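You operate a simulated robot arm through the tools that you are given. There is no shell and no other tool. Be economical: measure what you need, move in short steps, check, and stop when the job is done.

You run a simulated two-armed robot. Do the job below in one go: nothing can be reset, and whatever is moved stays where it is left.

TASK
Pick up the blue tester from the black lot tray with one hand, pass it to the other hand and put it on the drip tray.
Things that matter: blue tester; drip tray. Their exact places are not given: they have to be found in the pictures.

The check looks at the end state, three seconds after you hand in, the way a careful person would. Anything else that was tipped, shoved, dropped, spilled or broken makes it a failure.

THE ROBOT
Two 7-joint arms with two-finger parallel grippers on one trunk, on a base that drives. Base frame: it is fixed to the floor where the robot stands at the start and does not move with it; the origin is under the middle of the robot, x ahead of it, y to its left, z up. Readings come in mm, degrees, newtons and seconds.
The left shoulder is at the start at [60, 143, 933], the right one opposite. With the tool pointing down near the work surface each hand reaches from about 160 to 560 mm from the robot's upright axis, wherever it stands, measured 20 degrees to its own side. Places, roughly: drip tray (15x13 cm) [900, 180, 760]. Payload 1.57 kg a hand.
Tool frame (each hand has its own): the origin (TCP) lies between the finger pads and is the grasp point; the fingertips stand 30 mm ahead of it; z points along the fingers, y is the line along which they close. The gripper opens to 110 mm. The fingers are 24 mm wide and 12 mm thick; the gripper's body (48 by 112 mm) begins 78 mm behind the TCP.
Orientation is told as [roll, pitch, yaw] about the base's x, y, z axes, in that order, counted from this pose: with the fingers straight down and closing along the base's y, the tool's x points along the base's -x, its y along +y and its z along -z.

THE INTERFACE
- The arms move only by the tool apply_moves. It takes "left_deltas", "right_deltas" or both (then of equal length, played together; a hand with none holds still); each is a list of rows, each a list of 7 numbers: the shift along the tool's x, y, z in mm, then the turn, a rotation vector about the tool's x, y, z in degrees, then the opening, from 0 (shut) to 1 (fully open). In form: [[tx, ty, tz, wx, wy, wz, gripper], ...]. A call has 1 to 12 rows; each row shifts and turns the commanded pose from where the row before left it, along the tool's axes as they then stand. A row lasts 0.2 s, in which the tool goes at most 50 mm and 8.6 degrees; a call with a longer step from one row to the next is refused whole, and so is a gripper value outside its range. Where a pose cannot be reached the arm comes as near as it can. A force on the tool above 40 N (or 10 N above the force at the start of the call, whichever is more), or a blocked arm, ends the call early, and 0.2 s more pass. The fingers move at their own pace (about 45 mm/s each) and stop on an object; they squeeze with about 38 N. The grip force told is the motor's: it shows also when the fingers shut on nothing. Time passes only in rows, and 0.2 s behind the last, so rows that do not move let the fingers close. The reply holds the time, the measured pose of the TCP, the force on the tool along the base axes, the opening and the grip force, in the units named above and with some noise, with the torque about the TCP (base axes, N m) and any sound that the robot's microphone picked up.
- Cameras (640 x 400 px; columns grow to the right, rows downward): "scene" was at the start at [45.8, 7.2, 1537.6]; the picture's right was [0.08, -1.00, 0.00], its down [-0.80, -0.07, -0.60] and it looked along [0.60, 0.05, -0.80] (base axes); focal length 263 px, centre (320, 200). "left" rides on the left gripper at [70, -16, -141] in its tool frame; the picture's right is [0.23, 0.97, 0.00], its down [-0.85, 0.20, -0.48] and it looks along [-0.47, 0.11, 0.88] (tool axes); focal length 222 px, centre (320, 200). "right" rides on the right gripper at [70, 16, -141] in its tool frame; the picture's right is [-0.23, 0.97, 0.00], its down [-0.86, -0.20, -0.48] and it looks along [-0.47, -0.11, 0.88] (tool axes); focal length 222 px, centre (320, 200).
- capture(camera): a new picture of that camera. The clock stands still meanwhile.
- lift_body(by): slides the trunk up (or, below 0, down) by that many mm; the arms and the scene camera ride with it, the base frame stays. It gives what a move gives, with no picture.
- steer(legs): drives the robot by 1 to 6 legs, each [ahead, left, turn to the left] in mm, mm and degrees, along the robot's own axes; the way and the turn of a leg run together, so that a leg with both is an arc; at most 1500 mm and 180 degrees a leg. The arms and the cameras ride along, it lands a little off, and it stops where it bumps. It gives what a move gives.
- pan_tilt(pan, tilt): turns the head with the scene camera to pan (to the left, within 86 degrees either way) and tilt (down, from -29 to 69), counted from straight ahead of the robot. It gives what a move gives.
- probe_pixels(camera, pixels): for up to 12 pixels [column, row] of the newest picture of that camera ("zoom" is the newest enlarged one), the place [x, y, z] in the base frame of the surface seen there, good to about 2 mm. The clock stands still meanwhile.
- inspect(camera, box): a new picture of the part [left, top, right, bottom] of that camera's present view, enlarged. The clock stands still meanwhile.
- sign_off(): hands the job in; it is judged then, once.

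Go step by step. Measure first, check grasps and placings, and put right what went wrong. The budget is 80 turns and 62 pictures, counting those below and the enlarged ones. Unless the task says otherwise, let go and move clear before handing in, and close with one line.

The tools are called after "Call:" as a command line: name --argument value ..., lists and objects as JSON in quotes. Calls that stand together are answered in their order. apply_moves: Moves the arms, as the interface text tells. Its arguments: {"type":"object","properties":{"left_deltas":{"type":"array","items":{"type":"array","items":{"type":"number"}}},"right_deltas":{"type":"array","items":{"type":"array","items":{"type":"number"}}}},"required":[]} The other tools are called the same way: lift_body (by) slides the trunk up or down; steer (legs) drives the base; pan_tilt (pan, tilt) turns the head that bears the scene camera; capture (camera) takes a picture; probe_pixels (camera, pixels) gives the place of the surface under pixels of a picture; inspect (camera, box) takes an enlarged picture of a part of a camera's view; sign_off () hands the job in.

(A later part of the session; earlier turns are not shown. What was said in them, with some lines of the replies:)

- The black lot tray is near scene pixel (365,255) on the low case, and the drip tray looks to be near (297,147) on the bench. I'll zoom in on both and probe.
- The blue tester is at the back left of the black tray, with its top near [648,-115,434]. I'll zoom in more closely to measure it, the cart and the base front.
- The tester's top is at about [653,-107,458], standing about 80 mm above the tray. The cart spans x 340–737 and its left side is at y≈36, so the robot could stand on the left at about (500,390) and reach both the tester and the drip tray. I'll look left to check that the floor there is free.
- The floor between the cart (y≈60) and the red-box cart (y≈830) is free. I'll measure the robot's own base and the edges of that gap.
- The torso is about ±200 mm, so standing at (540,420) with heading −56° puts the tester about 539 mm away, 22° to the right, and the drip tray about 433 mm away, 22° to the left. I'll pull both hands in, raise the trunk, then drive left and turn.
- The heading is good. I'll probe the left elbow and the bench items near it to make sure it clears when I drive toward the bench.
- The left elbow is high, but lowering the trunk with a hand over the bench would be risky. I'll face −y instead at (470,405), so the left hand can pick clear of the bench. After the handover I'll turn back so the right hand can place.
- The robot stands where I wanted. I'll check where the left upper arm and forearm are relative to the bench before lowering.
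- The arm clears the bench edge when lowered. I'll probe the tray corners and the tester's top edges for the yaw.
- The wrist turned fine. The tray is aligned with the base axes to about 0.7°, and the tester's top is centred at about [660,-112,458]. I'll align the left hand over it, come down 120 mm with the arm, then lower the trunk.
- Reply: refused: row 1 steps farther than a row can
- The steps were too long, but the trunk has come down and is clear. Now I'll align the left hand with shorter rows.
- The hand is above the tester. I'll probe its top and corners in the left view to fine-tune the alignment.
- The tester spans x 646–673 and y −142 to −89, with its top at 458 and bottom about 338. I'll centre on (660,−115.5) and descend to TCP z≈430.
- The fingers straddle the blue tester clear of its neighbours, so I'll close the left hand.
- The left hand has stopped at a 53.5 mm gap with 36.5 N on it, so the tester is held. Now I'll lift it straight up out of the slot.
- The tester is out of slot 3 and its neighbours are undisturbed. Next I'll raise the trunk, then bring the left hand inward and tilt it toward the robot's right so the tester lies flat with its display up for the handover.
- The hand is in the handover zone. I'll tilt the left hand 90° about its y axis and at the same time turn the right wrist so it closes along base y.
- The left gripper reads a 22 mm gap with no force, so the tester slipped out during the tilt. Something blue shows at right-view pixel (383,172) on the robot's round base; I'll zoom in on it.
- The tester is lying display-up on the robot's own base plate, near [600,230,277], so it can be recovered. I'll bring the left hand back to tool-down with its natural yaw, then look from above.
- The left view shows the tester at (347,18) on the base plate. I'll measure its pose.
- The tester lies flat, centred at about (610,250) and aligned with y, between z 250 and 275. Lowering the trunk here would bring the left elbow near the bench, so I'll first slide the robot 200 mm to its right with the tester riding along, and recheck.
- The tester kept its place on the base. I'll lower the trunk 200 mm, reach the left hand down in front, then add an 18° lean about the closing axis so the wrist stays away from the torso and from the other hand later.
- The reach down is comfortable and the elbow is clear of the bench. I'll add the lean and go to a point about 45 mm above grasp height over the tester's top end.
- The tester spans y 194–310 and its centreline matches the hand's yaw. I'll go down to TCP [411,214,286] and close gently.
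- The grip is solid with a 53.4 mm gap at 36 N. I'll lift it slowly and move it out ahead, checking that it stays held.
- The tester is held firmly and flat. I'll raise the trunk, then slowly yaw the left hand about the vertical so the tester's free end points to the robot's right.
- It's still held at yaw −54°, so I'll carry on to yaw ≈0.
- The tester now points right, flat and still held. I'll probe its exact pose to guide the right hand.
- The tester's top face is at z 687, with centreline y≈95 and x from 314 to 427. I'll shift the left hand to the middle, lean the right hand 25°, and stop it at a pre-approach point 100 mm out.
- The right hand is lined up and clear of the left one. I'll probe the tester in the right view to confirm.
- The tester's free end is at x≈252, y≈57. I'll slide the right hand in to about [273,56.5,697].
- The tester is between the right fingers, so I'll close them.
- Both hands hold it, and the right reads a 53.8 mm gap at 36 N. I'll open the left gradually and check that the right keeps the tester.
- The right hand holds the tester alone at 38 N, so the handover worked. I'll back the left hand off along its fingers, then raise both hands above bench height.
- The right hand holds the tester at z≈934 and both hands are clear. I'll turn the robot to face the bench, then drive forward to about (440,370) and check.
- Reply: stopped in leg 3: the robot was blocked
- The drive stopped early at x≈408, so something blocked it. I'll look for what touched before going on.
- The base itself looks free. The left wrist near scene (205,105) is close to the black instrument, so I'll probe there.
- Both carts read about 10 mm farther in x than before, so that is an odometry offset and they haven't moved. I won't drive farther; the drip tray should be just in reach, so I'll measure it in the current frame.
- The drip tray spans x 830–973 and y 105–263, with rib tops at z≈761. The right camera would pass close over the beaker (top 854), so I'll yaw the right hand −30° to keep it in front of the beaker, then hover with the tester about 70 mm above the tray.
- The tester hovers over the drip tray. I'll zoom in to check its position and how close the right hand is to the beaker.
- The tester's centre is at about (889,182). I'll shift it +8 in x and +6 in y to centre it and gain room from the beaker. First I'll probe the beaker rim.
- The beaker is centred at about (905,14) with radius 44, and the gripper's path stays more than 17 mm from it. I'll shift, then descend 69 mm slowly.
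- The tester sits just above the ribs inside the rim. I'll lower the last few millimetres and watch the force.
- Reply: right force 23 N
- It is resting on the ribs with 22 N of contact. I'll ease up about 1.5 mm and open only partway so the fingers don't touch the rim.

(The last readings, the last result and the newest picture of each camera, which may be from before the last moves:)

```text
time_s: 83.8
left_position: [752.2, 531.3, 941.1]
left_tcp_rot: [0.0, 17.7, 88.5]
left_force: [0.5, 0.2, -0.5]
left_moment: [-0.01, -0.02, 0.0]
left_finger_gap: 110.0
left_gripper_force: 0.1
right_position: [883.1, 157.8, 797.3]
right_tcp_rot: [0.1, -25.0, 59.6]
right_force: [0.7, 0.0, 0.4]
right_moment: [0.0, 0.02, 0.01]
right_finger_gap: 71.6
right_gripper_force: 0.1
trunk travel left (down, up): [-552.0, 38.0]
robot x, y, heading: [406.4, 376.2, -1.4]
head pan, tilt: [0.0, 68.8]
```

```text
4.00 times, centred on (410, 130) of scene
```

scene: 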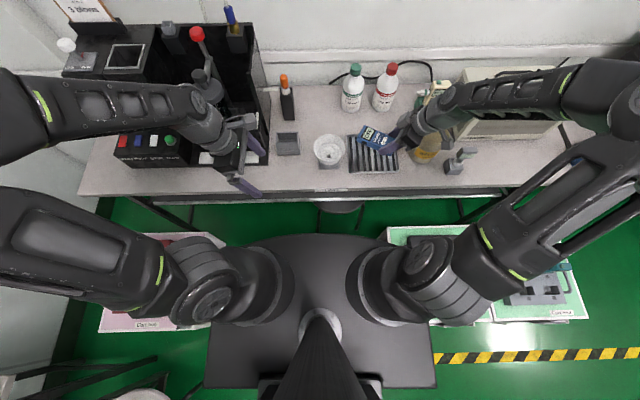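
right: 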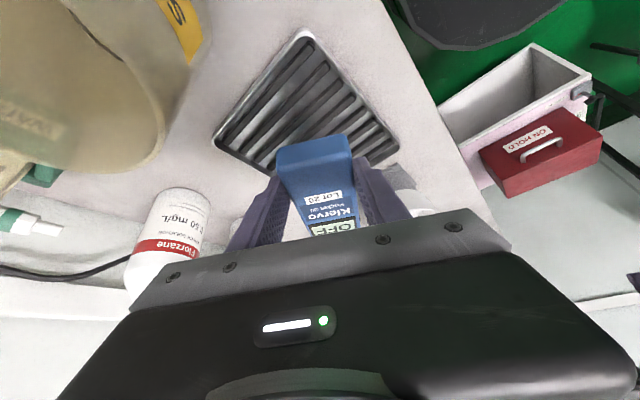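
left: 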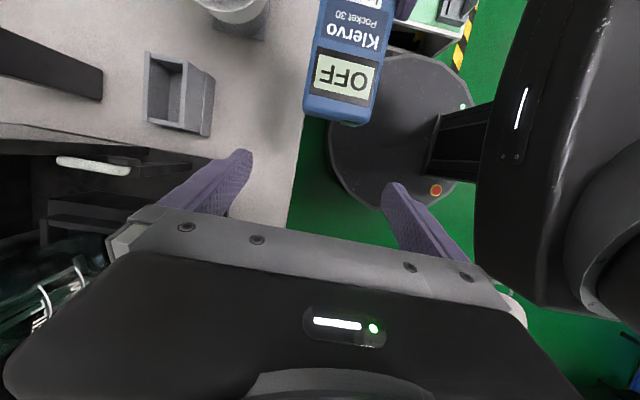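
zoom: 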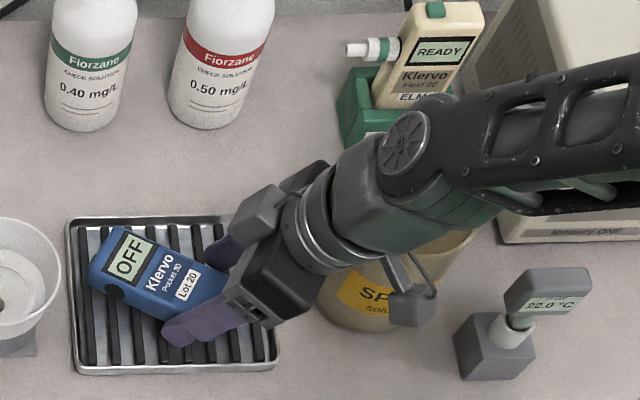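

The tester is released and lying flat on the tray. I'll lift straight up slowly, then pull back.

Call:
apply_moves --right_deltas '[[-4.2, 0, -9.1, 0, 0, 0, 0.65], [-6.3, 0, -13.6, 0, 0, 0, 0.65], [-10.6, 0, -22.6, 0, 0, 0, 0.65], [-12.7, 0, -27.2, 0, 0, 0, 0.65], [-12.7, 0, -27.2, 0, 0, 0, 0.65], [-12.7, 0, -27.2, 0, 0, 0, 0.65], [-12.7, 0, -27.2, 0, 0, 0, 0.65], [13.8, 26, -6.4, 0, 0, 0, 0.65], [13.8, 26, -6.4, 0, 0, 0, 0.65], [13.8, 26, -6.4, 0, 0, 0, 0.65]]'

Call:
capture --camera "scene"

Call:
inspect --camera "scene" --box '[300, 80, 480, 190]'

```text
time_s: 86.0
left_position: [751.8, 533.1, 942.6]
left_tcp_rot: [-0.2, 17.7, 88.4]
left_force: [1.0, 0.7, 0.0]
left_moment: [-0.01, -0.05, -0.01]
left_finger_gap: 110.2
left_gripper_force: 0.1
right_position: [792.4, 156.5, 969.8]
right_tcp_rot: [0.2, -25.0, 59.6]
right_force: [0.2, 0.0, -0.8]
right_moment: [0.0, -0.03, 0.01]
right_finger_gap: 71.3
right_gripper_force: 0.0
trunk travel left (down, up): [-552.0, 38.0]
robot x, y, heading: [405.4, 375.6, -1.4]
head pan, tilt: [0.0, 68.8]
```

```text
5 pictures are left
```

scene: 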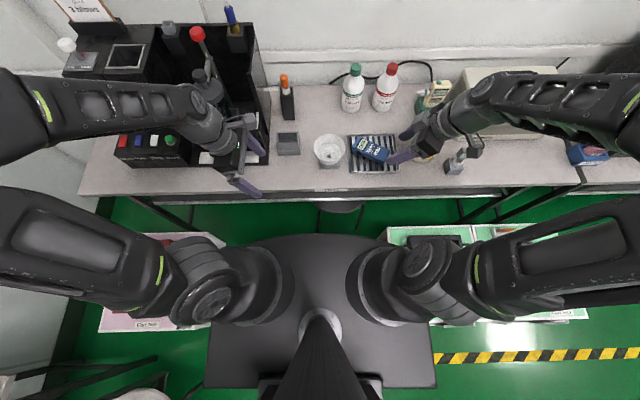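

```text
3.56 times, centred on (390, 135) of scene
```

zoom: 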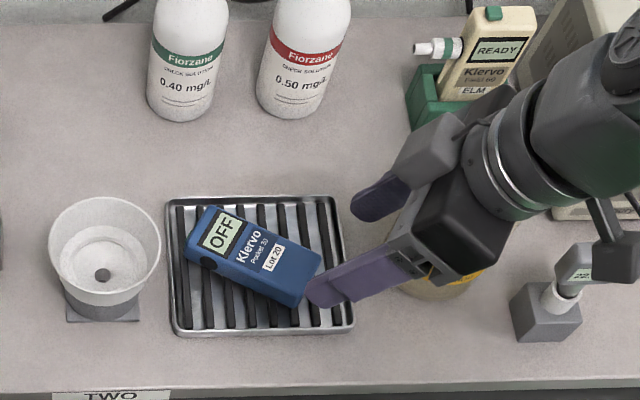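

The blue tester lies flat inside the drip tray, display up. Both hands are empty and clear, and the surrounding items stand undisturbed, so I'm handing in.

Call:
sign_off

```text
The job is handed in.
```

The blue tester is lying flat on the drip tray, display up, after a left-to-right handover, though I dropped it once before that. It slipped out of the left hand while I was tilting it, fell about 0.75 m onto the robot's own base, and I picked it up again from there; I saw no damage in the pictures. On the way to the bench the robot was blocked by something I couldn't identify. Nothing looked moved, and I placed the tester from there.
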